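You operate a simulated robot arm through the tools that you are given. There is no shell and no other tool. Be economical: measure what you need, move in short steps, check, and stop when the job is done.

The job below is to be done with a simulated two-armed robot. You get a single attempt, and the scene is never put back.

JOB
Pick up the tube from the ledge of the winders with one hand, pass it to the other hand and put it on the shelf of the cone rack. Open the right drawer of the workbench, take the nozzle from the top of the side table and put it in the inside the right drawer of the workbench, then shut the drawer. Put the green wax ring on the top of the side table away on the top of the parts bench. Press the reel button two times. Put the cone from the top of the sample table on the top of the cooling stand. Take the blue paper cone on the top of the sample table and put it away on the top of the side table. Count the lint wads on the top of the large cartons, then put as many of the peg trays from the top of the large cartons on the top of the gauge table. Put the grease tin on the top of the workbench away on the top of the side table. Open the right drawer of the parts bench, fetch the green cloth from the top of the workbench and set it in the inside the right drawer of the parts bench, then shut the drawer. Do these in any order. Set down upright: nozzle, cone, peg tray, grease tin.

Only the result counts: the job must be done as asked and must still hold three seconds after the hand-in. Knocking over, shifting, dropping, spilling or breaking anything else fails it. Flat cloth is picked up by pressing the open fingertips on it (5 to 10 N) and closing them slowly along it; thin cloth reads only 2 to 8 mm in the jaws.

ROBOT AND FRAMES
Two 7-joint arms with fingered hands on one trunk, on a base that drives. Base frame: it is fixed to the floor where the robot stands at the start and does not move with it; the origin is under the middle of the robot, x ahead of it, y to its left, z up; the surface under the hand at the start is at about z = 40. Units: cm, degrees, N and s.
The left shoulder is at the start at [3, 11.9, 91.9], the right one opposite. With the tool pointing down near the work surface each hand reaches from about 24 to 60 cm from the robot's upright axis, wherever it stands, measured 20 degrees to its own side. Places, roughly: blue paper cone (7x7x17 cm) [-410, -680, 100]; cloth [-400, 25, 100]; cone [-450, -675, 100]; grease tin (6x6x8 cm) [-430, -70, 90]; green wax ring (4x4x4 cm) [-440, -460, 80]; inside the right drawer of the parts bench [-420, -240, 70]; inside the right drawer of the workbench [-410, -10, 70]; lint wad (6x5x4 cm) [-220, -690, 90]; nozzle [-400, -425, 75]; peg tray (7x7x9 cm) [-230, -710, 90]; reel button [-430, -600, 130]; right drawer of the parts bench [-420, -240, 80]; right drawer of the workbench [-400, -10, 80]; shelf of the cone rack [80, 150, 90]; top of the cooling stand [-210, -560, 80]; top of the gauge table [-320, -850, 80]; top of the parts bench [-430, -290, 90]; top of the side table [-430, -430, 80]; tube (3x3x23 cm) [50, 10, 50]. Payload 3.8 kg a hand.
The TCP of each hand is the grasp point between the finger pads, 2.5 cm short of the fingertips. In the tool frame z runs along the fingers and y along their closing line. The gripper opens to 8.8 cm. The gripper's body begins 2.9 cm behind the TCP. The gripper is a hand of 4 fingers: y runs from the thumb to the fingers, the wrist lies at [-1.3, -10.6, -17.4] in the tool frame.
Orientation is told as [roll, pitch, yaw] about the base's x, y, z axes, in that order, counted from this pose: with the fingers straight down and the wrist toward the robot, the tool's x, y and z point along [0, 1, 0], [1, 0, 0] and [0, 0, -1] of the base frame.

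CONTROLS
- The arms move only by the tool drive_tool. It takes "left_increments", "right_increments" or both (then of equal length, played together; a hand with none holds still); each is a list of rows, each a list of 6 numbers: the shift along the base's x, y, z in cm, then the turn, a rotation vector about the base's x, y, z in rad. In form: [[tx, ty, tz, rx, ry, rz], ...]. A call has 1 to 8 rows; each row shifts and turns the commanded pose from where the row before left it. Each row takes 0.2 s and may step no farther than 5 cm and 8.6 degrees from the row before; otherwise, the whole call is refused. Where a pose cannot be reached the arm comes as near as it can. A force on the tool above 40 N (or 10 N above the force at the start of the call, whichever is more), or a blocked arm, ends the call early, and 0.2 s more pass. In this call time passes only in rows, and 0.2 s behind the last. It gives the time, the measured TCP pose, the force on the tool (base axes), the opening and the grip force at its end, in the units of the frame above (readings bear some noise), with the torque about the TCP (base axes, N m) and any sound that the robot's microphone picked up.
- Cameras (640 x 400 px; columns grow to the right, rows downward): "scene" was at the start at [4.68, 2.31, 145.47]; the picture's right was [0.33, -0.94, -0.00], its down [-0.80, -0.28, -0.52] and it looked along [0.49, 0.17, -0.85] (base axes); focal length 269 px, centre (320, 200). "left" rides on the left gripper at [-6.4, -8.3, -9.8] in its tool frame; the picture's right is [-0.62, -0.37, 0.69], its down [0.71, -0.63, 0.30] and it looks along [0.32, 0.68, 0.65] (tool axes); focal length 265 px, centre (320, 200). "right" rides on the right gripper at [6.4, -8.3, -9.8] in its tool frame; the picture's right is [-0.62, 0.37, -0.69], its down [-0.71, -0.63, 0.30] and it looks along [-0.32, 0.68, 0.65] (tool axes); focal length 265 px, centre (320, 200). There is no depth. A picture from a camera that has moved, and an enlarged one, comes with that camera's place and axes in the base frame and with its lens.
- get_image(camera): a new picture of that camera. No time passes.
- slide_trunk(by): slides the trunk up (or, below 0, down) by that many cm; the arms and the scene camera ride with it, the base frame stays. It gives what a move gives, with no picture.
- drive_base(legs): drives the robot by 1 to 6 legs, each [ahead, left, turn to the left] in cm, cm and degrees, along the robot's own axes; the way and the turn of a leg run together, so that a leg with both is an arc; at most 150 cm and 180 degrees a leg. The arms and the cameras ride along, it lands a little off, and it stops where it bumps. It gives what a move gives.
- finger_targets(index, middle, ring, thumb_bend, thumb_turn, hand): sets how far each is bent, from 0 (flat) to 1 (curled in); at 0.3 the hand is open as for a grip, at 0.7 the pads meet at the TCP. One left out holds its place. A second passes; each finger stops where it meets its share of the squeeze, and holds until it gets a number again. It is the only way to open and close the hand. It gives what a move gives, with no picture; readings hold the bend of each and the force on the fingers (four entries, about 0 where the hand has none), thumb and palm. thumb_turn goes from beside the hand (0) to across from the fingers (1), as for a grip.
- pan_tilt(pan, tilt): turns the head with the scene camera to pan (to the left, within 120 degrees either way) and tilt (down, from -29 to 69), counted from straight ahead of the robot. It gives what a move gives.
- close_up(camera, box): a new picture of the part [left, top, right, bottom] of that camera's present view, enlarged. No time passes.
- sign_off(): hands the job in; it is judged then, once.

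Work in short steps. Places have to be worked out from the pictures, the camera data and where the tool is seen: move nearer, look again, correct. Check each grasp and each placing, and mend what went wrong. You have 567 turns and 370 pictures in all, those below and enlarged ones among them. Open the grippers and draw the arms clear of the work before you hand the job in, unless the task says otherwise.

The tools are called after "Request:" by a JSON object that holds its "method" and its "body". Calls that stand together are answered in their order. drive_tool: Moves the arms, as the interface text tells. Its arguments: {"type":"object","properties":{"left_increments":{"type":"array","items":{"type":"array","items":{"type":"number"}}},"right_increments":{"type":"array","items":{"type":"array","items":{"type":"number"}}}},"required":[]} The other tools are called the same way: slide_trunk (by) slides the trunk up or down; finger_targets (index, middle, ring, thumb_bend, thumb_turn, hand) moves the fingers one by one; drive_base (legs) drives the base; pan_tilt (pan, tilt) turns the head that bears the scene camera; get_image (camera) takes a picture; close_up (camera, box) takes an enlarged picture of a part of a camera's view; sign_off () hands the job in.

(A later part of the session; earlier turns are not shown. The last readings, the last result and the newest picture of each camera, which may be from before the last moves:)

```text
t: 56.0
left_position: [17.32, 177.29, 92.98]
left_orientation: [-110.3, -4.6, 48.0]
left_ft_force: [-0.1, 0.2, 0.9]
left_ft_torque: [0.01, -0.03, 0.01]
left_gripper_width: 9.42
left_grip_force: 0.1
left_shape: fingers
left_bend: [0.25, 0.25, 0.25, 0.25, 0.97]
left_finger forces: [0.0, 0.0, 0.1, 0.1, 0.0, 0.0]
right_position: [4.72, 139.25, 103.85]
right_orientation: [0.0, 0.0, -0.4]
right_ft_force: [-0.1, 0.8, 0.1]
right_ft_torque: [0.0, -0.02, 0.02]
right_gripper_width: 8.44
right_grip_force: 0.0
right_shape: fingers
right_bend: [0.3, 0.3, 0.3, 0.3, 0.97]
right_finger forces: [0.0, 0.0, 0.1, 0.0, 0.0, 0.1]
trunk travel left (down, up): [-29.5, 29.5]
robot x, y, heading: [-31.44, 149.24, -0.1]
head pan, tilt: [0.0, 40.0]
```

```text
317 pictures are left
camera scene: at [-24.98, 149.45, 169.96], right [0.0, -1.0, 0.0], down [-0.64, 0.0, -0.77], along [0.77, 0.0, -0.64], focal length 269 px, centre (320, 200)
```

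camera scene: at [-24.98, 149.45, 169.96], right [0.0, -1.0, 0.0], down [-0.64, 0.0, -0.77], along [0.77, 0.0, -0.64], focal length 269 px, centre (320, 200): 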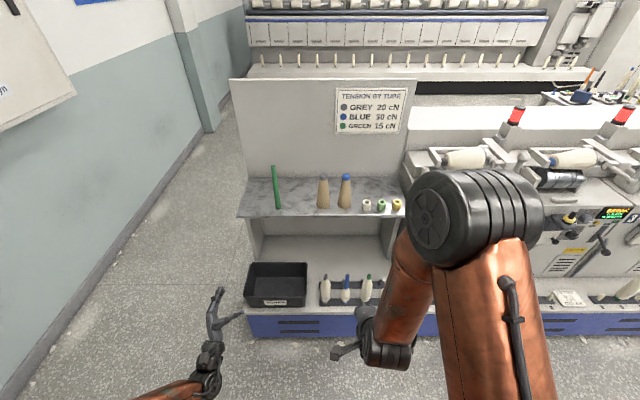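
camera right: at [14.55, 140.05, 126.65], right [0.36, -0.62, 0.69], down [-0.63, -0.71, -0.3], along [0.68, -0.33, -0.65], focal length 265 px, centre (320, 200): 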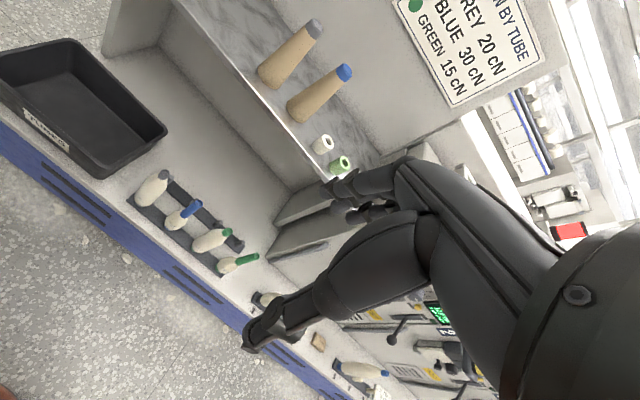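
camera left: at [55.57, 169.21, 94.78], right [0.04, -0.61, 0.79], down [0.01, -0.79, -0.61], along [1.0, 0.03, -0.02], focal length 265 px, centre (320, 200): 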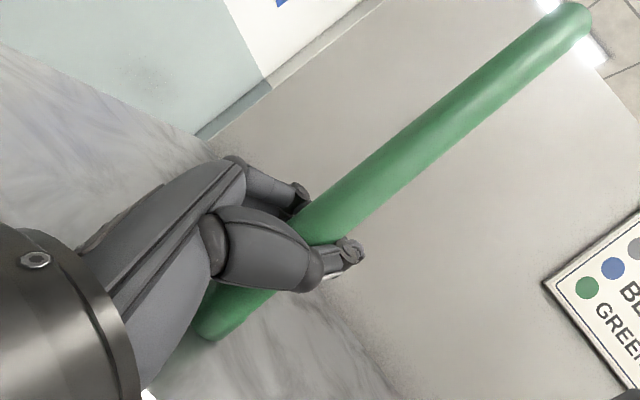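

Tube OK. Now look around behind for the route: pan the head both ways.

Request:
{"method": "drive_base", "body": {"legs": [[-40, -90, 0]]}}

Request:
{"method": "drive_tool", "body": {"left_increments": [[0, 0, 0, 0, 0, -0.14], [0, 0, 0, 0, 0, -0.14], [0, 0, 0, 0, 0, -0.14], [0, 0, 0, 0, 0, -0.14], [0, 0, 0, 0, 0, -0.14], [0, 0, 0, 0, 0, -0.137], [0, 0, 0, 0, 0.08, 0]]}}

Request:
{"method": "drive_tool", "body": {"left_increments": [[-1, 0, 1, 0.145, 0, 0], [-1, -1, 1, 0.145, 0, 0], [-1, -1, 1, 0.145, 0, 0], [-1, -1, 1, 0.145, 0, 0], [-1, -1, 1, 0.145, 0, 0], [-1, -1, 1, 0.145, 0, 0], [0, 0, 1, 0.145, 0, 0]]}}

Request:
{"method": "drive_tool", "body": {"left_increments": [[0, 0, 0, 0.145, 0, 0], [0, 0, 0, 0.145, 0, 0], [0, 0, 0, 0.145, 0, 0], [0, 0, 0, 0.145, 0, 0], [0, 0, 0, 0.145, 0, 0], [0, 0, 0, 0.145, 0, 0]]}}

Request:
{"method": "pan_tilt", "body": {"pan": 120, "tilt": 15}}

Request:
{"method": "get_image", "body": {"camera": "scene"}}

Request:
{"method": "pan_tilt", "body": {"pan": -120, "tilt": 15}}

Request:
{"method": "get_image", "body": {"camera": "scene"}}

```text
t: 61.2
left_position: [-23.27, 87.8, 92.89]
left_orientation: [-110.3, -4.6, 48.1]
left_ft_force: [-0.7, -0.4, 0.5]
left_ft_torque: [0.01, -0.02, 0.03]
left_gripper_width: 9.41
left_grip_force: 0.1
left_shape: fingers
left_bend: [0.25, 0.25, 0.25, 0.25, 0.97]
left_finger forces: [0.0, 0.0, 0.0, 0.1, 0.1, 0.0]
right_position: [-35.84, 49.56, 103.89]
right_orientation: [0.1, 0.0, -0.2]
right_ft_force: [0.0, -0.3, 0.7]
right_ft_torque: [0.01, -0.02, -0.03]
right_gripper_width: 8.46
right_grip_force: 0.0
right_shape: fingers
right_bend: [0.3, 0.3, 0.3, 0.3, 0.97]
right_finger forces: [0.0, 0.0, 0.0, 0.1, 0.0, 0.1]
trunk travel left (down, up): [-29.5, 29.5]
robot x, y, heading: [-72.23, 59.72, -0.3]
head pan, tilt: [0.0, 40.0]
```

```text
t: 62.8
left_position: [-23.16, 87.78, 92.73]
left_orientation: [-110.4, 0.0, 0.0]
left_ft_force: [-0.1, -0.6, 0.9]
left_ft_torque: [-0.01, -0.02, 0.02]
left_gripper_width: 9.42
left_grip_force: 0.1
left_shape: fingers
left_bend: [0.25, 0.25, 0.25, 0.25, 0.97]
left_finger forces: [0.0, 0.0, 0.0, 0.0, 0.0, 0.0]
right_position: [-35.87, 49.87, 103.92]
right_orientation: [0.0, 0.0, -0.2]
right_ft_force: [0.2, 0.2, 0.3]
right_ft_torque: [-0.03, -0.01, -0.01]
right_gripper_width: 8.45
right_grip_force: 0.0
right_shape: fingers
right_bend: [0.3, 0.3, 0.3, 0.3, 0.97]
right_finger forces: [0.0, 0.1, 0.0, 0.0, 0.1, 0.0]
trunk travel left (down, up): [-29.5, 29.5]
robot x, y, heading: [-72.15, 60.06, -0.6]
head pan, tilt: [0.0, 40.0]
```

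```text
t: 64.4
left_position: [-29.22, 82.83, 99.92]
left_orientation: [-52.0, -0.1, 0.0]
left_ft_force: [-0.1, 0.3, -0.7]
left_ft_torque: [-0.03, 0.0, -0.02]
left_gripper_width: 9.4
left_grip_force: 0.0
left_shape: fingers
left_bend: [0.25, 0.25, 0.25, 0.25, 0.97]
left_finger forces: [0.0, 0.0, 0.0, 0.0, 0.0, 0.0]
right_position: [-35.84, 49.77, 103.88]
right_orientation: [0.0, 0.0, -0.3]
right_ft_force: [0.9, 0.4, 0.6]
right_ft_torque: [0.02, -0.01, 0.03]
right_gripper_width: 8.44
right_grip_force: 0.1
right_shape: fingers
right_bend: [0.3, 0.3, 0.3, 0.3, 0.97]
right_finger forces: [0.0, 0.1, 0.0, 0.0, 0.0, 0.0]
trunk travel left (down, up): [-29.5, 29.5]
robot x, y, heading: [-72.1, 59.57, -0.4]
head pan, tilt: [0.0, 40.0]
```

```text
t: 65.8
left_position: [-29.13, 82.72, 99.92]
left_orientation: [-2.0, -0.2, 0.0]
left_ft_force: [0.1, 0.4, -0.4]
left_ft_torque: [0.04, -0.01, -0.06]
left_gripper_width: 9.41
left_grip_force: 0.0
left_shape: fingers
left_bend: [0.25, 0.25, 0.25, 0.25, 0.97]
left_finger forces: [0.0, 0.0, 0.0, 0.0, 0.0, 0.0]
right_position: [-35.76, 49.6, 103.94]
right_orientation: [0.0, 0.1, -0.2]
right_ft_force: [0.5, -0.2, -0.2]
right_ft_torque: [-0.02, 0.01, -0.01]
right_gripper_width: 8.46
right_grip_force: 0.1
right_shape: fingers
right_bend: [0.3, 0.3, 0.3, 0.3, 0.97]
right_finger forces: [0.0, 0.0, 0.0, 0.1, 0.0, 0.1]
trunk travel left (down, up): [-29.5, 29.5]
robot x, y, heading: [-71.77, 59.98, -0.3]
head pan, tilt: [0.0, 40.0]
```

```text
t: 67.8
left_position: [-29.17, 82.8, 99.96]
left_orientation: [-2.3, -0.2, 0.1]
left_ft_force: [-0.8, 0.4, -0.2]
left_ft_torque: [0.01, 0.01, -0.01]
left_gripper_width: 9.39
left_grip_force: 0.1
left_shape: fingers
left_bend: [0.25, 0.25, 0.25, 0.25, 0.97]
left_finger forces: [0.1, 0.0, 0.0, 0.0, 0.0, 0.0]
right_position: [-35.8, 49.71, 103.96]
right_orientation: [-0.1, 0.0, -0.2]
right_ft_force: [0.0, -1.1, -0.5]
right_ft_torque: [0.02, 0.02, -0.02]
right_gripper_width: 8.45
right_grip_force: 0.1
right_shape: fingers
right_bend: [0.3, 0.3, 0.3, 0.3, 0.97]
right_finger forces: [0.0, 0.0, 0.0, 0.1, 0.1, 0.0]
trunk travel left (down, up): [-29.5, 29.5]
robot x, y, heading: [-72.01, 59.93, -0.3]
head pan, tilt: [120.0, 15.0]
```

```text
316 pictures are left
camera scene: at [-78.55, 68.01, 173.91], right [0.87, 0.5, 0.0], down [0.13, -0.22, -0.97], along [-0.48, 0.84, -0.26], focal length 269 px, centre (320, 200)
```

scene: 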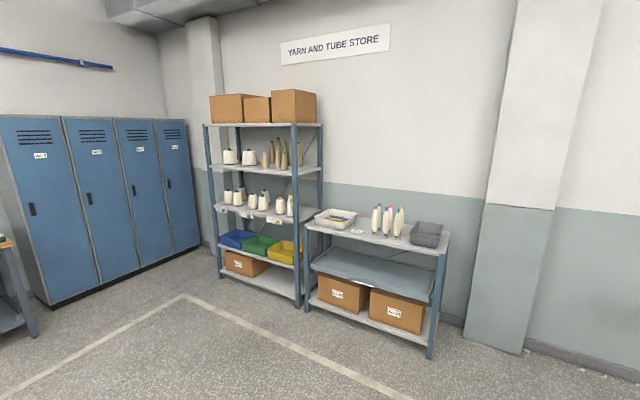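

```text
t: 71.2
left_position: [-29.13, 82.76, 99.94]
left_orientation: [-2.3, -0.1, -0.1]
left_ft_force: [-0.4, -0.6, -0.4]
left_ft_torque: [-0.01, -0.05, 0.02]
left_gripper_width: 9.42
left_grip_force: 0.0
left_shape: fingers
left_bend: [0.25, 0.25, 0.25, 0.25, 0.97]
left_finger forces: [0.1, 0.1, 0.1, 0.0, 0.1, 0.0]
right_position: [-35.92, 49.7, 103.92]
right_orientation: [0.0, 0.0, -0.2]
right_ft_force: [0.2, 0.3, -0.4]
right_ft_torque: [0.0, -0.01, -0.03]
right_gripper_width: 8.46
right_grip_force: 0.1
right_shape: fingers
right_bend: [0.3, 0.3, 0.3, 0.3, 0.97]
right_finger forces: [0.0, 0.0, 0.0, 0.0, 0.1, 0.0]
trunk travel left (down, up): [-29.5, 29.5]
robot x, y, heading: [-72.17, 60.02, -0.1]
head pan, tilt: [-120.0, 15.0]
```

```text
315 pictures are left
camera scene: at [-78.62, 51.83, 173.91], right [-0.86, 0.5, 0.0], down [0.13, 0.22, -0.97], along [-0.49, -0.83, -0.26], focal length 269 px, centre (320, 200)
```

scene: 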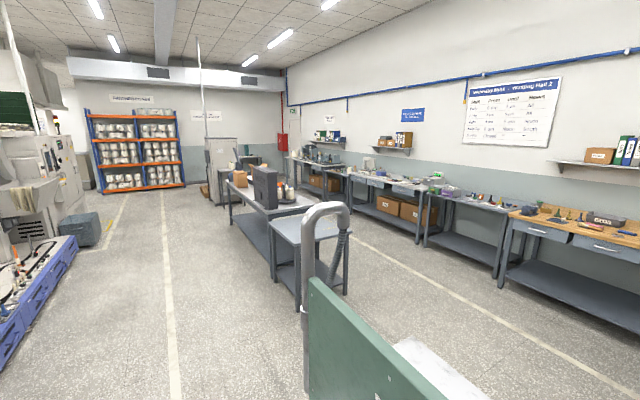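

The benches line the wall at x ≈ −450. Turn to face −x and look ahead.

Request:
{"method": "drive_base", "body": {"legs": [[0, 0, 180]]}}

Request:
{"method": "pan_tilt", "body": {"pan": 10, "tilt": 25}}

Request:
{"method": "get_image", "body": {"camera": "scene"}}

```text
t: 76.6
left_position: [-117.65, 78.36, 100.42]
left_orientation: [-2.7, -0.8, 130.4]
left_ft_force: [-0.2, -0.5, 0.3]
left_ft_torque: [0.0, 0.02, 0.0]
left_gripper_width: 9.42
left_grip_force: 0.1
left_shape: fingers
left_bend: [0.25, 0.25, 0.25, 0.25, 0.98]
left_finger forces: [0.0, 0.0, 0.1, 0.0, 0.0, 0.0]
right_position: [-88.91, 94.02, 103.8]
right_orientation: [0.1, 0.3, 131.6]
right_ft_force: [0.0, 0.4, -0.5]
right_ft_torque: [0.0, 0.05, -0.02]
right_gripper_width: 8.43
right_grip_force: 0.0
right_shape: fingers
right_bend: [0.3, 0.3, 0.3, 0.3, 0.97]
right_finger forces: [0.0, 0.0, 0.0, 0.0, 0.1, 0.0]
trunk travel left (down, up): [-29.5, 29.5]
robot x, y, heading: [-72.65, 59.9, 131.4]
head pan, tilt: [-120.0, 15.0]
stopped in leg 1: the robot was blocked; the commanded pose is now the measured one
```

```text
t: 78.7
left_position: [-117.68, 78.35, 100.28]
left_orientation: [-2.7, -0.7, 130.5]
left_ft_force: [-0.2, -0.2, 0.7]
left_ft_torque: [0.01, 0.0, 0.0]
left_gripper_width: 9.42
left_grip_force: 0.1
left_shape: fingers
left_bend: [0.25, 0.25, 0.25, 0.25, 0.98]
left_finger forces: [0.0, 0.0, 0.0, 0.0, 0.1, 0.0]
right_position: [-89.09, 93.99, 103.8]
right_orientation: [0.1, 0.3, 131.7]
right_ft_force: [0.1, 0.5, -0.7]
right_ft_torque: [-0.02, 0.04, -0.07]
right_gripper_width: 8.46
right_grip_force: 0.1
right_shape: fingers
right_bend: [0.3, 0.3, 0.3, 0.3, 0.97]
right_finger forces: [0.0, 0.0, 0.1, 0.0, 0.0, 0.1]
trunk travel left (down, up): [-29.5, 29.5]
robot x, y, heading: [-71.89, 59.84, 131.7]
head pan, tilt: [10.0, 25.0]
```

```text
314 pictures are left
camera scene: at [-78.21, 65.02, 172.26], right [0.62, 0.78, 0.0], down [0.33, -0.27, -0.9], along [-0.71, 0.56, -0.43], focal length 269 px, centre (320, 200)
```

scene: 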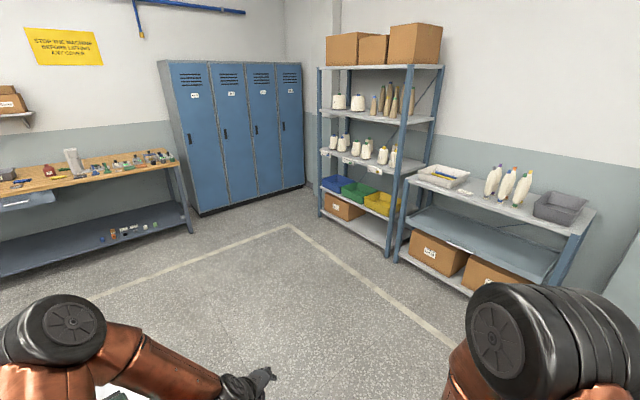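

Something blocked the turn — look left at the trolley.

Request:
{"method": "pan_tilt", "body": {"pan": 75, "tilt": 45}}

Request:
{"method": "get_image", "body": {"camera": "scene"}}

```text
t: 80.0
left_position: [-117.67, 78.29, 100.26]
left_orientation: [-2.7, -0.6, 130.5]
left_ft_force: [-0.2, 0.3, -0.2]
left_ft_torque: [0.02, 0.0, -0.03]
left_gripper_width: 9.43
left_grip_force: 0.1
left_shape: fingers
left_bend: [0.25, 0.25, 0.25, 0.25, 0.98]
left_finger forces: [0.0, 0.1, 0.0, 0.0, 0.1, 0.0]
right_position: [-89.07, 94.03, 103.73]
right_orientation: [0.1, 0.3, 131.7]
right_ft_force: [0.3, -0.2, 0.3]
right_ft_torque: [0.01, 0.01, -0.01]
right_gripper_width: 8.47
right_grip_force: 0.0
right_shape: fingers
right_bend: [0.3, 0.3, 0.3, 0.3, 0.97]
right_finger forces: [0.1, 0.0, 0.0, 0.0, 0.0, 0.0]
trunk travel left (down, up): [-29.5, 29.5]
robot x, y, heading: [-72.11, 60.05, 131.5]
head pan, tilt: [75.0, 45.0]
```

```text
313 pictures are left
camera scene: at [-78.27, 55.64, 169.26], right [-0.45, 0.89, -0.01], down [0.63, 0.31, -0.71], along [-0.63, -0.32, -0.71], focal length 269 px, centre (320, 200)
```

scene: 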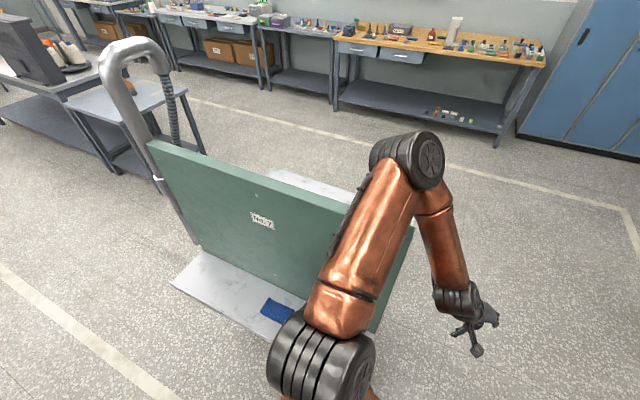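

The left elbow touched the green panel of a floor stand at about x −110…−250, y −75…20. Unwind the turn, then move well away in +y before turning again.

Request:
{"method": "drive_base", "body": {"legs": [[0, 0, -25], [60, 20, 0]]}}

Request:
{"method": "pan_tilt", "body": {"pan": 110, "tilt": 35}}

Request:
{"method": "get_image", "body": {"camera": "scene"}}

```text
t: 80.7
left_position: [-117.59, 78.58, 100.46]
left_orientation: [-2.8, -1.0, 130.2]
left_ft_force: [0.2, 0.0, 0.6]
left_ft_torque: [0.02, 0.02, 0.01]
left_gripper_width: 9.42
left_grip_force: 0.0
left_shape: fingers
left_bend: [0.25, 0.25, 0.25, 0.25, 0.98]
left_finger forces: [0.1, 0.1, 0.0, 0.0, 0.0, 0.1]
right_position: [-88.94, 93.91, 103.88]
right_orientation: [0.0, 0.2, 131.5]
right_ft_force: [0.3, -0.3, 0.2]
right_ft_torque: [0.0, -0.03, 0.0]
right_gripper_width: 8.47
right_grip_force: 0.0
right_shape: fingers
right_bend: [0.3, 0.3, 0.3, 0.3, 0.97]
right_finger forces: [0.1, 0.0, 0.0, 0.0, 0.0, 0.0]
trunk travel left (down, up): [-29.5, 29.5]
robot x, y, heading: [-72.34, 59.88, 131.4]
head pan, tilt: [75.0, 45.0]
stopped in leg 1: the robot was blocked; the commanded pose is now the measured one
```

```text
t: 81.7
left_position: [-117.58, 78.38, 100.23]
left_orientation: [-2.7, -0.8, 130.2]
left_ft_force: [-0.4, 0.4, -0.2]
left_ft_torque: [0.0, 0.03, -0.01]
left_gripper_width: 9.42
left_grip_force: 0.0
left_shape: fingers
left_bend: [0.25, 0.25, 0.25, 0.25, 0.98]
left_finger forces: [0.0, 0.1, 0.1, 0.0, 0.1, 0.1]
right_position: [-88.95, 93.89, 103.9]
right_orientation: [0.1, 0.2, 131.5]
right_ft_force: [0.5, 0.7, 0.4]
right_ft_torque: [-0.02, 0.0, -0.02]
right_gripper_width: 8.44
right_grip_force: 0.0
right_shape: fingers
right_bend: [0.3, 0.3, 0.3, 0.3, 0.97]
right_finger forces: [0.0, 0.0, 0.0, 0.2, 0.0, 0.0]
trunk travel left (down, up): [-29.5, 29.5]
robot x, y, heading: [-72.01, 60.37, 131.4]
head pan, tilt: [110.0, 35.0]
```

```text
312 pictures are left
camera scene: at [-75.21, 51.32, 170.74], right [-0.88, 0.48, 0.0], down [0.28, 0.5, -0.82], along [-0.39, -0.72, -0.57], focal length 269 px, centre (320, 200)
```

scene: 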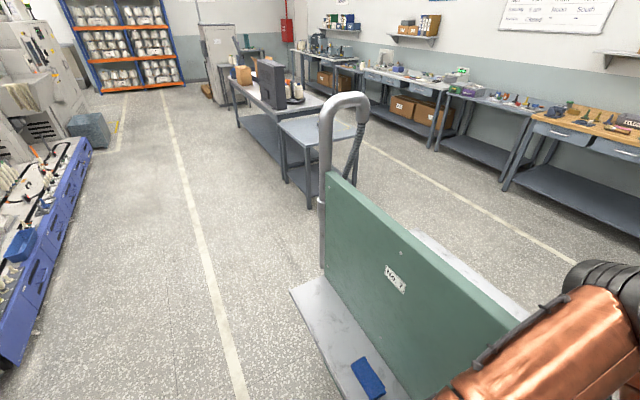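

Still blocked turning; try sliding to the robot's right (away from the stand) instead.

Request:
{"method": "drive_base", "body": {"legs": [[0, -25, 0]]}}

Request:
{"method": "get_image", "body": {"camera": "scene"}}

```text
t: 83.5
left_position: [-98.71, 94.62, 100.53]
left_orientation: [-2.8, -1.0, 130.4]
left_ft_force: [-0.3, -0.8, 0.3]
left_ft_torque: [0.02, 0.01, -0.02]
left_gripper_width: 9.42
left_grip_force: 0.1
left_shape: fingers
left_bend: [0.25, 0.25, 0.25, 0.25, 0.98]
left_finger forces: [0.0, 0.0, 0.0, 0.0, 0.0, 0.0]
right_position: [-70.08, 110.27, 103.91]
right_orientation: [0.0, -0.1, 131.6]
right_ft_force: [-0.5, 0.1, 0.5]
right_ft_torque: [-0.01, 0.01, 0.0]
right_gripper_width: 8.44
right_grip_force: 0.0
right_shape: fingers
right_bend: [0.3, 0.3, 0.3, 0.3, 0.97]
right_finger forces: [0.0, 0.0, 0.0, 0.1, 0.0, 0.0]
trunk travel left (down, up): [-29.5, 29.5]
robot x, y, heading: [-53.44, 76.4, 131.3]
head pan, tilt: [110.0, 35.0]
```

```text
311 pictures are left
camera scene: at [-56.13, 67.4, 170.72], right [-0.88, 0.48, 0.0], down [0.27, 0.5, -0.82], along [-0.39, -0.72, -0.57], focal length 269 px, centre (320, 200)
```

scene: 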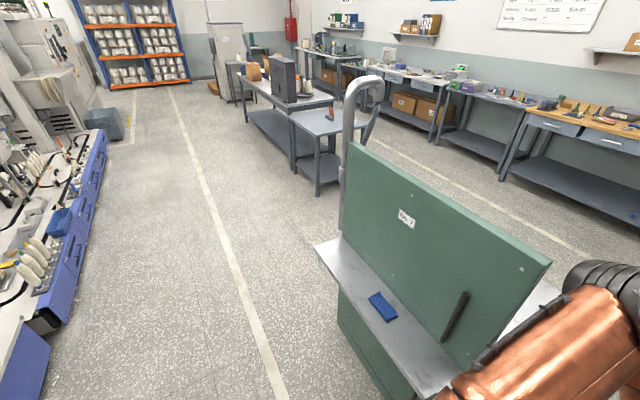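

Free now. The trolley spans roughly x −150…−104, y −30…60. I move right a bit more, then ahead into the open area, then turn to heading 180.

Request:
{"method": "drive_base", "body": {"legs": [[0, -20, 0], [120, 0, 0], [0, 0, 48.5]]}}

Request:
{"method": "pan_tilt", "body": {"pan": 20, "tilt": 25}}

Request:
{"method": "get_image", "body": {"camera": "scene"}}

```text
t: 93.0
left_position: [-161.38, 157.58, 100.4]
left_orientation: [-2.9, -1.0, 179.2]
left_ft_force: [-0.6, -0.5, 0.5]
left_ft_torque: [-0.01, -0.01, 0.01]
left_gripper_width: 9.46
left_grip_force: 0.0
left_shape: fingers
left_bend: [0.25, 0.25, 0.25, 0.25, 0.98]
left_finger forces: [0.0, 0.0, 0.1, 0.0, 0.1, 0.0]
right_position: [-154.18, 189.53, 103.98]
right_orientation: [0.0, 0.1, -179.6]
right_ft_force: [-0.5, -0.3, 0.4]
right_ft_torque: [0.04, 0.01, -0.02]
right_gripper_width: 8.46
right_grip_force: 0.2
right_shape: fingers
right_bend: [0.3, 0.3, 0.3, 0.3, 0.97]
right_finger forces: [0.0, 0.1, 0.0, 0.0, 0.0, 0.0]
trunk travel left (down, up): [-29.5, 29.5]
robot x, y, heading: [-117.99, 179.9, -179.8]
head pan, tilt: [110.0, 35.0]
```

```text
t: 94.7
left_position: [-161.36, 157.54, 100.41]
left_orientation: [-2.8, -1.1, 179.2]
left_ft_force: [-0.3, 0.2, 0.2]
left_ft_torque: [0.04, 0.04, -0.02]
left_gripper_width: 9.46
left_grip_force: 0.0
left_shape: fingers
left_bend: [0.25, 0.25, 0.25, 0.25, 0.98]
left_finger forces: [0.0, 0.1, 0.0, 0.0, 0.0, 0.0]
right_position: [-154.29, 189.57, 104.01]
right_orientation: [0.0, 0.0, -179.6]
right_ft_force: [0.0, -0.5, -0.4]
right_ft_torque: [-0.03, 0.02, 0.01]
right_gripper_width: 8.46
right_grip_force: 0.1
right_shape: fingers
right_bend: [0.3, 0.3, 0.3, 0.3, 0.97]
right_finger forces: [0.1, 0.0, 0.0, 0.0, 0.0, 0.1]
trunk travel left (down, up): [-29.5, 29.5]
robot x, y, heading: [-117.7, 179.22, -179.8]
head pan, tilt: [20.0, 25.0]
```

```text
310 pictures are left
camera scene: at [-124.43, 176.58, 172.29], right [-0.35, 0.94, 0.0], down [0.4, 0.15, -0.91], along [-0.85, -0.31, -0.42], focal length 269 px, centre (320, 200)
```

scene: 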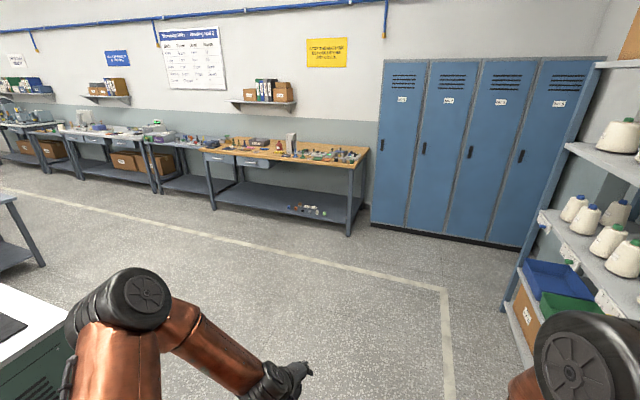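

The workbench front is near x ≈ −390, y −85…115. Drive to a viewing position at about (−320, 15).

Request:
{"method": "drive_base", "body": {"legs": [[150, 0, 0], [50, 80, 0], [0, 85, 0]]}}

Request:
{"method": "pan_tilt", "body": {"pan": 0, "tilt": 35}}

Request:
{"method": "get_image", "body": {"camera": "scene"}}

```text
t: 110.7
left_position: [-358.14, -9.56, 100.4]
left_orientation: [-2.8, -1.0, 179.7]
left_ft_force: [0.4, 0.2, -0.1]
left_ft_torque: [0.02, 0.0, -0.02]
left_gripper_width: 9.48
left_grip_force: 0.0
left_shape: fingers
left_bend: [0.25, 0.25, 0.25, 0.25, 0.98]
left_finger forces: [0.0, 0.0, 0.0, 0.1, 0.0, 0.0]
right_position: [-351.22, 22.41, 104.03]
right_orientation: [0.1, 0.0, -179.0]
right_ft_force: [-0.2, 0.3, 0.0]
right_ft_torque: [0.02, -0.03, 0.0]
right_gripper_width: 8.47
right_grip_force: 0.0
right_shape: fingers
right_bend: [0.3, 0.3, 0.3, 0.3, 0.97]
right_finger forces: [0.0, 0.0, 0.0, 0.0, 0.0, 0.0]
trunk travel left (down, up): [-29.5, 29.5]
robot x, y, heading: [-314.59, 13.14, -178.9]
head pan, tilt: [20.0, 25.0]
```

```text
t: 111.5
left_position: [-357.95, -9.5, 100.39]
left_orientation: [-2.7, -1.1, 179.8]
left_ft_force: [-0.4, 0.5, 0.6]
left_ft_torque: [0.0, -0.01, 0.0]
left_gripper_width: 9.45
left_grip_force: 0.1
left_shape: fingers
left_bend: [0.25, 0.25, 0.25, 0.25, 0.98]
left_finger forces: [0.0, 0.0, 0.0, 0.1, 0.1, 0.0]
right_position: [-351.26, 22.43, 103.9]
right_orientation: [0.0, 0.1, -179.0]
right_ft_force: [0.3, 0.2, -0.4]
right_ft_torque: [0.04, -0.01, 0.01]
right_gripper_width: 8.43
right_grip_force: 0.0
right_shape: fingers
right_bend: [0.3, 0.3, 0.3, 0.3, 0.97]
right_finger forces: [0.0, 0.0, 0.1, 0.0, 0.1, 0.0]
trunk travel left (down, up): [-29.5, 29.5]
robot x, y, heading: [-314.87, 13.27, -178.8]
head pan, tilt: [0.0, 35.0]
```

```text
309 pictures are left
camera scene: at [-321.51, 13.07, 170.71], right [-0.02, 1.0, 0.0], down [0.57, 0.01, -0.82], along [-0.82, -0.01, -0.57], focal length 269 px, centre (320, 200)
```

scene: 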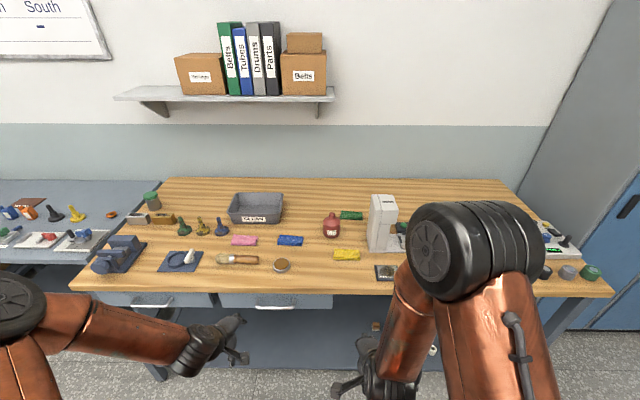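

I see a green cloth (352, 215), a green tin (152, 200) and the two drawers. Zoom for details.

Request:
{"method": "close_up", "body": {"camera": "scene", "box": [70, 180, 310, 330]}}

Request:
{"method": "close_up", "body": {"camera": "scene", "box": [300, 180, 460, 280]}}

```text
2.67 times, centred on (190, 255) of scene
camera zoom: at [-321.51, 13.07, 170.71], right [-0.02, 1.0, 0.0], down [0.57, 0.01, -0.82], along [-0.82, -0.01, -0.57], focal length 718 px, centre (667, 53)
```

zoom: 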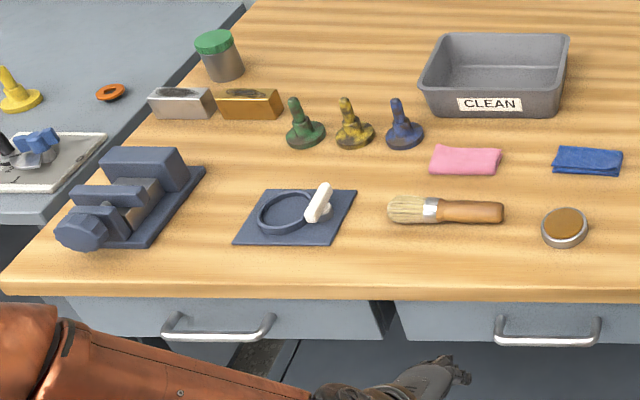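

```text
4.00 times, centred on (380, 230) of scene
camera zoom: at [-321.51, 13.07, 170.71], right [-0.02, 1.0, 0.0], down [0.57, 0.01, -0.82], along [-0.82, -0.01, -0.57], focal length 1078 px, centre (80, 80)
```

zoom: 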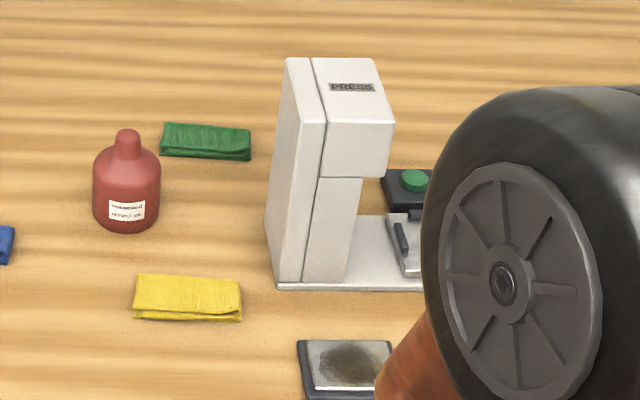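

Cloth lies around [−426, 27] between the red bottle and the press; tin at [−430, −72]. Reach is long, so I raise the trunk and creep closer to see how near the base can get.

Request:
{"method": "slide_trunk", "body": {"by": 15}}

Request:
{"method": "drive_base", "body": {"legs": [[30, 0, -1]]}}

Request:
{"method": "pan_tilt", "body": {"pan": 0, "tilt": 50}}

Request:
{"method": "get_image", "body": {"camera": "scene"}}

Request:
{"method": "get_image", "body": {"camera": "right"}}

```text
t: 113.3
left_position: [-358.05, -9.5, 115.48]
left_orientation: [-2.8, -0.9, 179.8]
left_ft_force: [-0.3, -0.3, -0.8]
left_ft_torque: [-0.03, -0.01, 0.01]
left_gripper_width: 9.44
left_grip_force: 0.0
left_shape: fingers
left_bend: [0.25, 0.25, 0.25, 0.25, 0.98]
left_finger forces: [0.0, 0.0, 0.0, 0.0, 0.0, 0.0]
right_position: [-351.3, 22.38, 118.96]
right_orientation: [-0.1, 0.0, -179.0]
right_ft_force: [0.6, 0.9, 0.1]
right_ft_torque: [-0.01, 0.01, 0.0]
right_gripper_width: 8.45
right_grip_force: 0.1
right_shape: fingers
right_bend: [0.3, 0.3, 0.3, 0.3, 0.97]
right_finger forces: [0.0, 0.1, 0.1, 0.1, 0.0, 0.1]
trunk travel left (down, up): [-44.5, 14.5]
robot x, y, heading: [-314.91, 13.06, -178.9]
head pan, tilt: [0.0, 35.0]
```

```text
t: 115.3
left_position: [-388.43, -8.76, 115.55]
left_orientation: [-2.8, -1.0, 178.7]
left_ft_force: [-0.4, -0.6, 0.2]
left_ft_torque: [0.0, -0.02, 0.0]
left_gripper_width: 9.44
left_grip_force: 0.2
left_shape: fingers
left_bend: [0.25, 0.25, 0.25, 0.25, 0.98]
left_finger forces: [0.0, 0.0, 0.0, 0.1, 0.0, 0.1]
right_position: [-380.96, 22.97, 118.99]
right_orientation: [0.0, -0.1, 179.9]
right_ft_force: [-0.3, -0.3, 0.4]
right_ft_torque: [-0.02, 0.01, 0.0]
right_gripper_width: 8.48
right_grip_force: 0.0
right_shape: fingers
right_bend: [0.3, 0.3, 0.3, 0.3, 0.97]
right_finger forces: [0.0, 0.1, 0.0, 0.0, 0.0, 0.0]
trunk travel left (down, up): [-44.5, 14.5]
robot x, y, heading: [-344.71, 13.1, 180.0]
head pan, tilt: [0.0, 35.0]
```

```text
t: 116.1
left_position: [-388.54, -8.82, 115.38]
left_orientation: [-2.8, -1.0, 178.8]
left_ft_force: [-0.8, -0.1, -0.6]
left_ft_torque: [-0.01, 0.01, -0.03]
left_gripper_width: 9.43
left_grip_force: 0.1
left_shape: fingers
left_bend: [0.25, 0.25, 0.25, 0.25, 0.98]
left_finger forces: [0.0, 0.0, 0.0, 0.0, 0.1, 0.0]
right_position: [-381.07, 22.95, 119.01]
right_orientation: [0.1, 0.1, 179.9]
right_ft_force: [0.1, 0.2, 0.4]
right_ft_torque: [0.01, 0.0, -0.02]
right_gripper_width: 8.45
right_grip_force: 0.1
right_shape: fingers
right_bend: [0.3, 0.3, 0.3, 0.3, 0.97]
right_finger forces: [0.1, 0.1, 0.1, 0.0, 0.0, 0.1]
trunk travel left (down, up): [-44.5, 14.5]
robot x, y, heading: [-345.03, 12.82, 179.9]
head pan, tilt: [0.0, 50.0]
```

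```text
306 pictures are left
camera scene: at [-350.49, 13.01, 183.54], right [0.0, 1.0, 0.0], down [0.77, 0.0, -0.64], along [-0.64, 0.0, -0.77], focal length 269 px, centre (320, 200)
```

scene: 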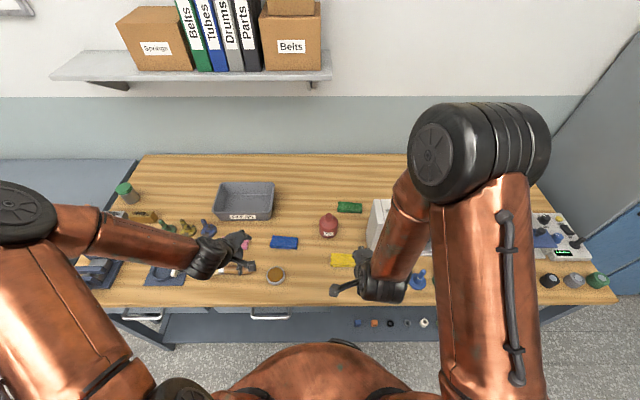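

```text
305 pictures are left
camera right: at [-372.76, 16.66, 128.72], right [-0.37, 0.62, 0.69], down [0.63, 0.71, -0.3], along [-0.68, 0.33, -0.65], focal length 265 px, centre (320, 200)
```

right: 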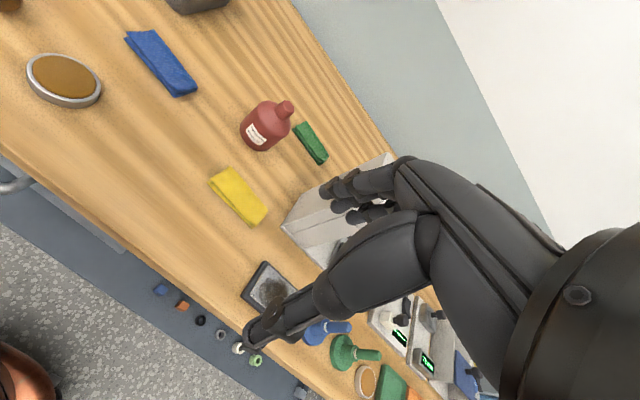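

Triangulation: cloth centre ≈ [−423.6, 26, 90]. No bump at x = −345; creep 10 cm more.

Request:
{"method": "drive_base", "body": {"legs": [[10, 0, 0]]}}

```text
t: 117.2
left_position: [-398.67, -8.66, 115.41]
left_orientation: [-2.8, -1.0, 178.9]
left_ft_force: [0.4, 0.8, 0.6]
left_ft_torque: [-0.01, -0.01, 0.02]
left_gripper_width: 9.44
left_grip_force: 0.1
left_shape: fingers
left_bend: [0.25, 0.25, 0.25, 0.25, 0.98]
left_finger forces: [0.0, 0.1, 0.0, 0.0, 0.0, 0.0]
right_position: [-391.14, 23.08, 118.97]
right_orientation: [0.0, 0.1, 179.9]
right_ft_force: [0.4, 0.1, 0.1]
right_ft_torque: [0.02, -0.02, 0.0]
right_gripper_width: 8.43
right_grip_force: 0.1
right_shape: fingers
right_bend: [0.3, 0.3, 0.3, 0.3, 0.97]
right_finger forces: [0.0, 0.1, 0.0, 0.0, 0.0, 0.1]
trunk travel left (down, up): [-44.5, 14.5]
robot x, y, heading: [-354.81, 12.9, 180.0]
head pan, tilt: [0.0, 50.0]
```

No bump at −355. Now bring shoulder height to ~112 for best reach: raise the right hand a bit, lower the trunk, then reach over the cloth. Left hand goes up/back.

Request:
{"method": "drive_tool", "body": {"right_increments": [[0, 1, 4, 0, 0, 0], [0, 1.5, 0, 0, 0, 0]], "left_increments": [[2, 0, 4, 0, 0, 0], [2, 0, 3, 0.04, 0, 0]]}}

Request:
{"method": "slide_trunk", "body": {"by": -15}}

Request:
{"method": "drive_tool", "body": {"right_increments": [[-4.5, 0, 0, 0, 0, 0], [-4.5, 0, 0, 0, 0, 0], [-4.5, 0, 0, 0, 0, 0], [-4.5, 0, 0, 0, 0, 0], [-4.5, 0, 0, 0, 0, 0], [-4.5, 0, 0, 0, 0, 0], [-4.5, 0, 0, 0, 0, 0]]}}

Request:
{"method": "get_image", "body": {"camera": "right"}}

Request:
{"method": "get_image", "body": {"camera": "scene"}}

```text
t: 117.8
left_position: [-394.29, -8.68, 122.48]
left_orientation: [-5.1, -1.1, 178.6]
left_ft_force: [0.5, 0.4, -0.4]
left_ft_torque: [-0.01, -0.02, -0.02]
left_gripper_width: 9.45
left_grip_force: 0.1
left_shape: fingers
left_bend: [0.25, 0.25, 0.25, 0.25, 0.98]
left_finger forces: [0.0, 0.0, 0.0, 0.0, 0.0, 0.0]
right_position: [-392.48, 25.43, 122.79]
right_orientation: [-0.1, 0.2, 179.9]
right_ft_force: [0.2, 0.1, -0.2]
right_ft_torque: [0.05, -0.01, 0.02]
right_gripper_width: 8.43
right_grip_force: 0.2
right_shape: fingers
right_bend: [0.3, 0.3, 0.3, 0.3, 0.97]
right_finger forces: [0.0, 0.0, 0.0, 0.0, 0.1, 0.0]
right hand out of reach, approached as far as the arm can: row 1
trunk travel left (down, up): [-44.5, 14.5]
robot x, y, heading: [-355.04, 13.06, 179.8]
head pan, tilt: [0.0, 50.0]
```

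```text
t: 119.6
left_position: [-394.46, -8.75, 107.52]
left_orientation: [-5.1, -1.2, 178.7]
left_ft_force: [1.0, 0.1, -0.3]
left_ft_torque: [0.02, 0.02, 0.03]
left_gripper_width: 9.43
left_grip_force: 0.0
left_shape: fingers
left_bend: [0.25, 0.25, 0.25, 0.25, 0.98]
left_finger forces: [0.0, 0.0, 0.0, 0.0, 0.0, 0.1]
right_position: [-392.63, 25.25, 107.72]
right_orientation: [0.0, 0.0, 179.9]
right_ft_force: [0.1, -0.4, 0.0]
right_ft_torque: [0.0, -0.01, 0.01]
right_gripper_width: 8.47
right_grip_force: 0.1
right_shape: fingers
right_bend: [0.3, 0.3, 0.3, 0.3, 0.97]
right_finger forces: [0.0, 0.0, 0.0, 0.0, 0.1, 0.1]
trunk travel left (down, up): [-29.5, 29.5]
robot x, y, heading: [-354.62, 13.1, 179.8]
head pan, tilt: [0.0, 50.0]
```

```text
t: 121.2
left_position: [-394.6, -8.72, 107.38]
left_orientation: [-5.0, -1.0, 178.7]
left_ft_force: [0.2, 0.0, -0.1]
left_ft_torque: [-0.01, -0.02, 0.02]
left_gripper_width: 9.45
left_grip_force: 0.1
left_shape: fingers
left_bend: [0.25, 0.25, 0.25, 0.25, 0.98]
left_finger forces: [0.1, 0.1, 0.1, 0.0, 0.1, 0.1]
right_position: [-424.29, 25.39, 107.61]
right_orientation: [0.1, 0.2, 179.8]
right_ft_force: [0.5, 0.2, -0.4]
right_ft_torque: [0.0, -0.03, -0.02]
right_gripper_width: 8.42
right_grip_force: 0.1
right_shape: fingers
right_bend: [0.3, 0.3, 0.3, 0.3, 0.97]
right_finger forces: [0.0, 0.0, 0.0, 0.1, 0.1, 0.1]
trunk travel left (down, up): [-29.5, 29.5]
robot x, y, heading: [-355.12, 12.76, 179.6]
head pan, tilt: [0.0, 50.0]
```

```text
304 pictures are left
camera right: at [-415.89, 18.96, 117.46], right [-0.37, 0.62, 0.69], down [0.63, 0.71, -0.3], along [-0.68, 0.33, -0.66], focal length 265 px, centre (320, 200)
```

right: 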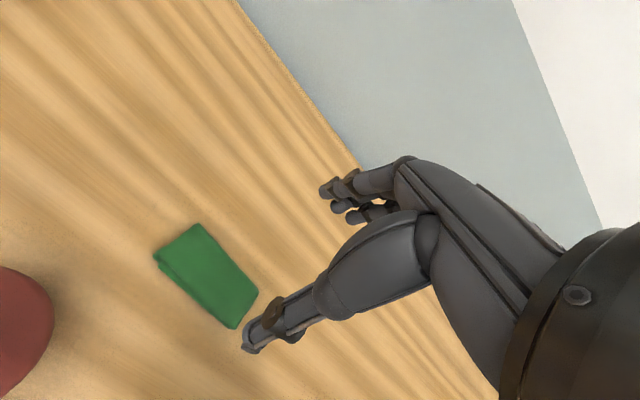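

```text
303 pictures are left
camera scene: at [-360.62, 13.08, 168.53], right [0.0, 1.0, 0.0], down [0.77, 0.0, -0.64], along [-0.64, 0.0, -0.77], focal length 269 px, centre (320, 200)
```

scene: 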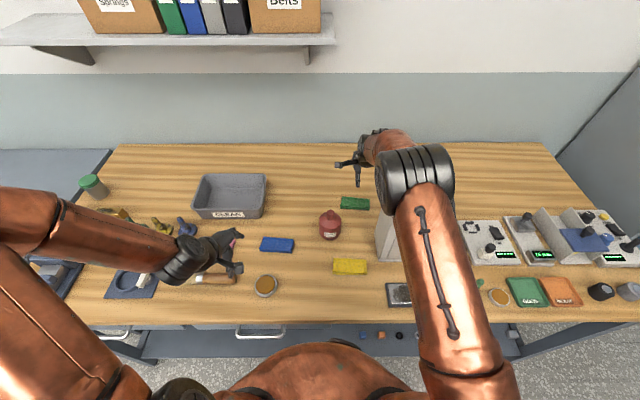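

The cloth (x −427…−422.5, y 21–31) lies right beneath the hand. Lower to near the surface.

Request:
{"method": "drive_tool", "body": {"right_increments": [[-0.3, 0.2, -4, 0, 0, 0], [0, 0, -4, 0, 0, 0], [0, 0, -3, 0, 0, 0], [0, 0, -1.5, 0, 0, 0]]}}

Request:
{"method": "get_image", "body": {"camera": "right"}}

```text
t: 122.2
left_position: [-394.53, -8.75, 107.42]
left_orientation: [-5.2, -1.0, 178.7]
left_ft_force: [0.6, -0.3, 0.4]
left_ft_torque: [-0.02, 0.02, -0.03]
left_gripper_width: 9.44
left_grip_force: 0.0
left_shape: fingers
left_bend: [0.25, 0.25, 0.25, 0.25, 0.98]
left_finger forces: [0.1, 0.0, 0.1, 0.0, 0.0, 0.0]
right_position: [-424.32, 25.51, 95.2]
right_orientation: [0.0, 0.1, 179.9]
right_ft_force: [-0.8, 0.3, -0.5]
right_ft_torque: [0.02, -0.04, 0.0]
right_gripper_width: 8.45
right_grip_force: 0.1
right_shape: fingers
right_bend: [0.3, 0.3, 0.3, 0.3, 0.97]
right_finger forces: [0.1, 0.0, 0.0, 0.0, 0.0, 0.0]
trunk travel left (down, up): [-29.5, 29.5]
robot x, y, heading: [-355.09, 13.19, 179.9]
head pan, tilt: [0.0, 50.0]
```

```text
302 pictures are left
camera right: at [-416.04, 19.15, 104.99], right [-0.37, 0.62, 0.69], down [0.63, 0.71, -0.3], along [-0.68, 0.33, -0.65], focal length 265 px, centre (320, 200)
```

right: 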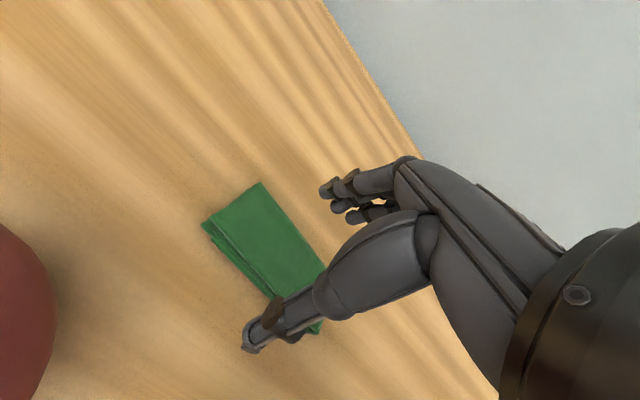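

Continue lowering slowly until fingertips press lightly.

Request:
{"method": "drive_tool", "body": {"right_increments": [[0, 0, -0.8, 0, 0, 0], [0, 0, -0.7, 0, 0, 0], [0, 0, -0.5, 0, 0, 0]]}}

Request:
{"method": "drive_tool", "body": {"right_increments": [[0, 0, -0.4, 0, 0, 0], [0, 0, -0.3, 0, 0, 0]]}}

Request:
{"method": "get_image", "body": {"camera": "right"}}

```text
t: 123.0
left_position: [-394.46, -8.76, 107.39]
left_orientation: [-5.1, -1.1, 178.8]
left_ft_force: [-0.7, -0.3, 0.0]
left_ft_torque: [-0.02, -0.02, 0.02]
left_gripper_width: 9.45
left_grip_force: 0.1
left_shape: fingers
left_bend: [0.25, 0.25, 0.25, 0.25, 0.98]
left_finger forces: [0.0, 0.0, 0.1, 0.0, 0.0, 0.1]
right_position: [-424.35, 25.42, 93.2]
right_orientation: [0.1, 0.1, 179.9]
right_ft_force: [0.4, 0.0, -0.3]
right_ft_torque: [0.02, -0.01, -0.01]
right_gripper_width: 8.45
right_grip_force: 0.1
right_shape: fingers
right_bend: [0.3, 0.3, 0.3, 0.3, 0.97]
right_finger forces: [0.1, 0.1, 0.1, 0.0, 0.0, 0.1]
trunk travel left (down, up): [-29.5, 29.5]
robot x, y, heading: [-354.98, 13.05, 179.9]
head pan, tilt: [0.0, 50.0]
```

```text
t: 123.6
left_position: [-394.52, -8.77, 107.35]
left_orientation: [-5.1, -0.9, 178.6]
left_ft_force: [0.3, 0.1, 0.8]
left_ft_torque: [-0.02, 0.01, -0.03]
left_gripper_width: 9.44
left_grip_force: 0.0
left_shape: fingers
left_bend: [0.25, 0.25, 0.25, 0.25, 0.98]
left_finger forces: [0.0, 0.1, 0.0, 0.0, 0.0, 0.0]
right_position: [-424.3, 25.4, 92.52]
right_orientation: [0.0, 0.1, 179.9]
right_ft_force: [0.7, 0.8, -0.3]
right_ft_torque: [0.0, -0.01, -0.02]
right_gripper_width: 8.46
right_grip_force: 0.1
right_shape: fingers
right_bend: [0.3, 0.3, 0.3, 0.3, 0.97]
right_finger forces: [0.0, 0.0, 0.0, 0.0, 0.0, 0.2]
trunk travel left (down, up): [-29.5, 29.5]
robot x, y, heading: [-354.88, 12.99, 179.7]
head pan, tilt: [0.0, 50.0]
```

```text
301 pictures are left
camera right: at [-415.96, 19.14, 102.34], right [-0.37, 0.62, 0.69], down [0.63, 0.71, -0.3], along [-0.68, 0.33, -0.65], focal length 265 px, centre (320, 200)
```

right: 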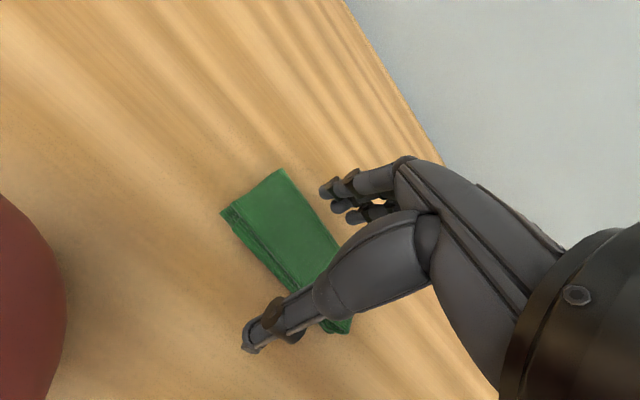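

The cloth lies between thumb and fingers now; go on to table contact.

Request:
{"method": "drive_tool", "body": {"right_increments": [[0, 0, -0.4, 0, 0, 0], [0, 0, -0.4, 0, 0, 0], [0, 0, -0.3, 0, 0, 0]]}}

Request:
{"method": "drive_tool", "body": {"right_increments": [[0, 0, -0.3, 0, 0, 0], [0, 0, -0.3, 0, 0, 0]]}}

```text
t: 124.4
left_position: [-394.51, -8.71, 107.49]
left_orientation: [-5.1, -1.1, 178.7]
left_ft_force: [-0.3, -0.4, 0.6]
left_ft_torque: [0.02, -0.01, 0.01]
left_gripper_width: 9.43
left_grip_force: 0.0
left_shape: fingers
left_bend: [0.25, 0.25, 0.25, 0.25, 0.98]
left_finger forces: [0.0, 0.0, 0.0, 0.1, 0.0, 0.0]
right_position: [-424.3, 25.39, 91.43]
right_orientation: [-0.1, 0.1, 179.8]
right_ft_force: [0.1, -0.1, 1.6]
right_ft_torque: [0.03, -0.01, 0.01]
right_gripper_width: 8.44
right_grip_force: 0.0
right_shape: fingers
right_bend: [0.3, 0.3, 0.3, 0.3, 0.97]
right_finger forces: [0.0, 0.1, 0.0, 0.0, 0.0, 0.1]
trunk travel left (down, up): [-29.5, 29.5]
robot x, y, heading: [-355.02, 12.84, 179.9]
head pan, tilt: [0.0, 50.0]
```

```text
t: 125.0
left_position: [-394.41, -8.74, 107.44]
left_orientation: [-5.2, -1.0, 178.7]
left_ft_force: [1.3, -0.9, 0.0]
left_ft_torque: [0.01, -0.03, 0.01]
left_gripper_width: 9.46
left_grip_force: 0.0
left_shape: fingers
left_bend: [0.25, 0.25, 0.25, 0.25, 0.98]
left_finger forces: [0.1, 0.1, 0.0, 0.0, 0.0, 0.1]
right_position: [-424.44, 25.49, 90.89]
right_orientation: [0.0, 0.2, 179.9]
right_ft_force: [-0.9, -0.1, 1.5]
right_ft_torque: [0.03, 0.03, -0.01]
right_gripper_width: 8.51
right_grip_force: 0.6
right_shape: fingers
right_bend: [0.3, 0.3, 0.3, 0.3, 0.97]
right_finger forces: [0.4, 0.0, 0.0, 0.1, 0.0, 0.0]
trunk travel left (down, up): [-29.5, 29.5]
robot x, y, heading: [-354.69, 12.76, 179.7]
head pan, tilt: [0.0, 50.0]
```

Light contact begins at z ≈ 91. Press a little more and start closing in stages.

Request:
{"method": "drive_tool", "body": {"right_increments": [[0, 0, -0.3, 0, 0, 0]]}}

Request:
{"method": "finger_targets", "body": {"hand": "right", "index": 0.5, "middle": 0.5, "ring": 0.5, "thumb_bend": 0.5}}

Request:
{"method": "get_image", "body": {"camera": "right"}}

```text
t: 125.4
left_position: [-394.47, -8.69, 107.32]
left_orientation: [-5.0, -1.0, 178.6]
left_ft_force: [-0.7, -0.4, -0.4]
left_ft_torque: [0.03, 0.02, 0.0]
left_gripper_width: 9.46
left_grip_force: 0.1
left_shape: fingers
left_bend: [0.25, 0.25, 0.25, 0.25, 0.98]
left_finger forces: [0.1, 0.0, 0.1, 0.0, 0.0, 0.0]
right_position: [-424.36, 25.49, 90.62]
right_orientation: [0.0, 0.1, 179.9]
right_ft_force: [-0.6, -0.2, 0.9]
right_ft_torque: [-0.01, 0.04, -0.02]
right_gripper_width: 8.52
right_grip_force: 0.6
right_shape: fingers
right_bend: [0.3, 0.3, 0.3, 0.3, 0.97]
right_finger forces: [1.0, 0.2, 0.0, 0.0, 0.0, 0.0]
trunk travel left (down, up): [-29.5, 29.5]
robot x, y, heading: [-354.85, 12.79, 179.8]
head pan, tilt: [0.0, 50.0]
```

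```text
t: 126.4
left_position: [-394.42, -8.79, 107.56]
left_orientation: [-5.1, -1.1, 178.7]
left_ft_force: [0.2, 0.0, 0.5]
left_ft_torque: [-0.02, -0.03, 0.02]
left_gripper_width: 9.45
left_grip_force: 0.1
left_shape: fingers
left_bend: [0.25, 0.25, 0.25, 0.25, 0.98]
left_finger forces: [0.0, 0.1, 0.0, 0.1, 0.1, 0.0]
right_position: [-424.36, 25.42, 90.83]
right_orientation: [0.0, -0.2, 179.9]
right_ft_force: [-4.6, -0.2, 17.7]
right_ft_torque: [0.12, 0.78, 0.04]
right_gripper_width: 5.06
right_grip_force: 12.4
right_shape: fingers
right_bend: [0.47, 0.43, 0.47, 0.46, 0.97]
right_finger forces: [2.0, 17.9, 1.6, 0.0, 3.7, 0.0]
trunk travel left (down, up): [-29.5, 29.5]
robot x, y, heading: [-354.74, 13.05, 179.7]
head pan, tilt: [0.0, 50.0]
```

```text
300 pictures are left
camera right: at [-415.92, 19.1, 100.54], right [-0.36, 0.62, 0.69], down [0.63, 0.71, -0.31], along [-0.69, 0.33, -0.65], focal length 265 px, centre (320, 200)
```

right: 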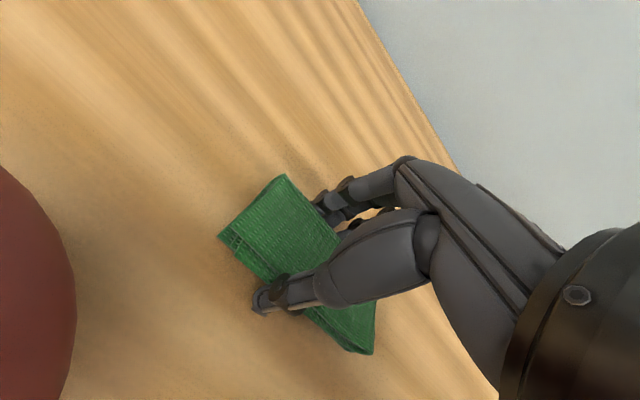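

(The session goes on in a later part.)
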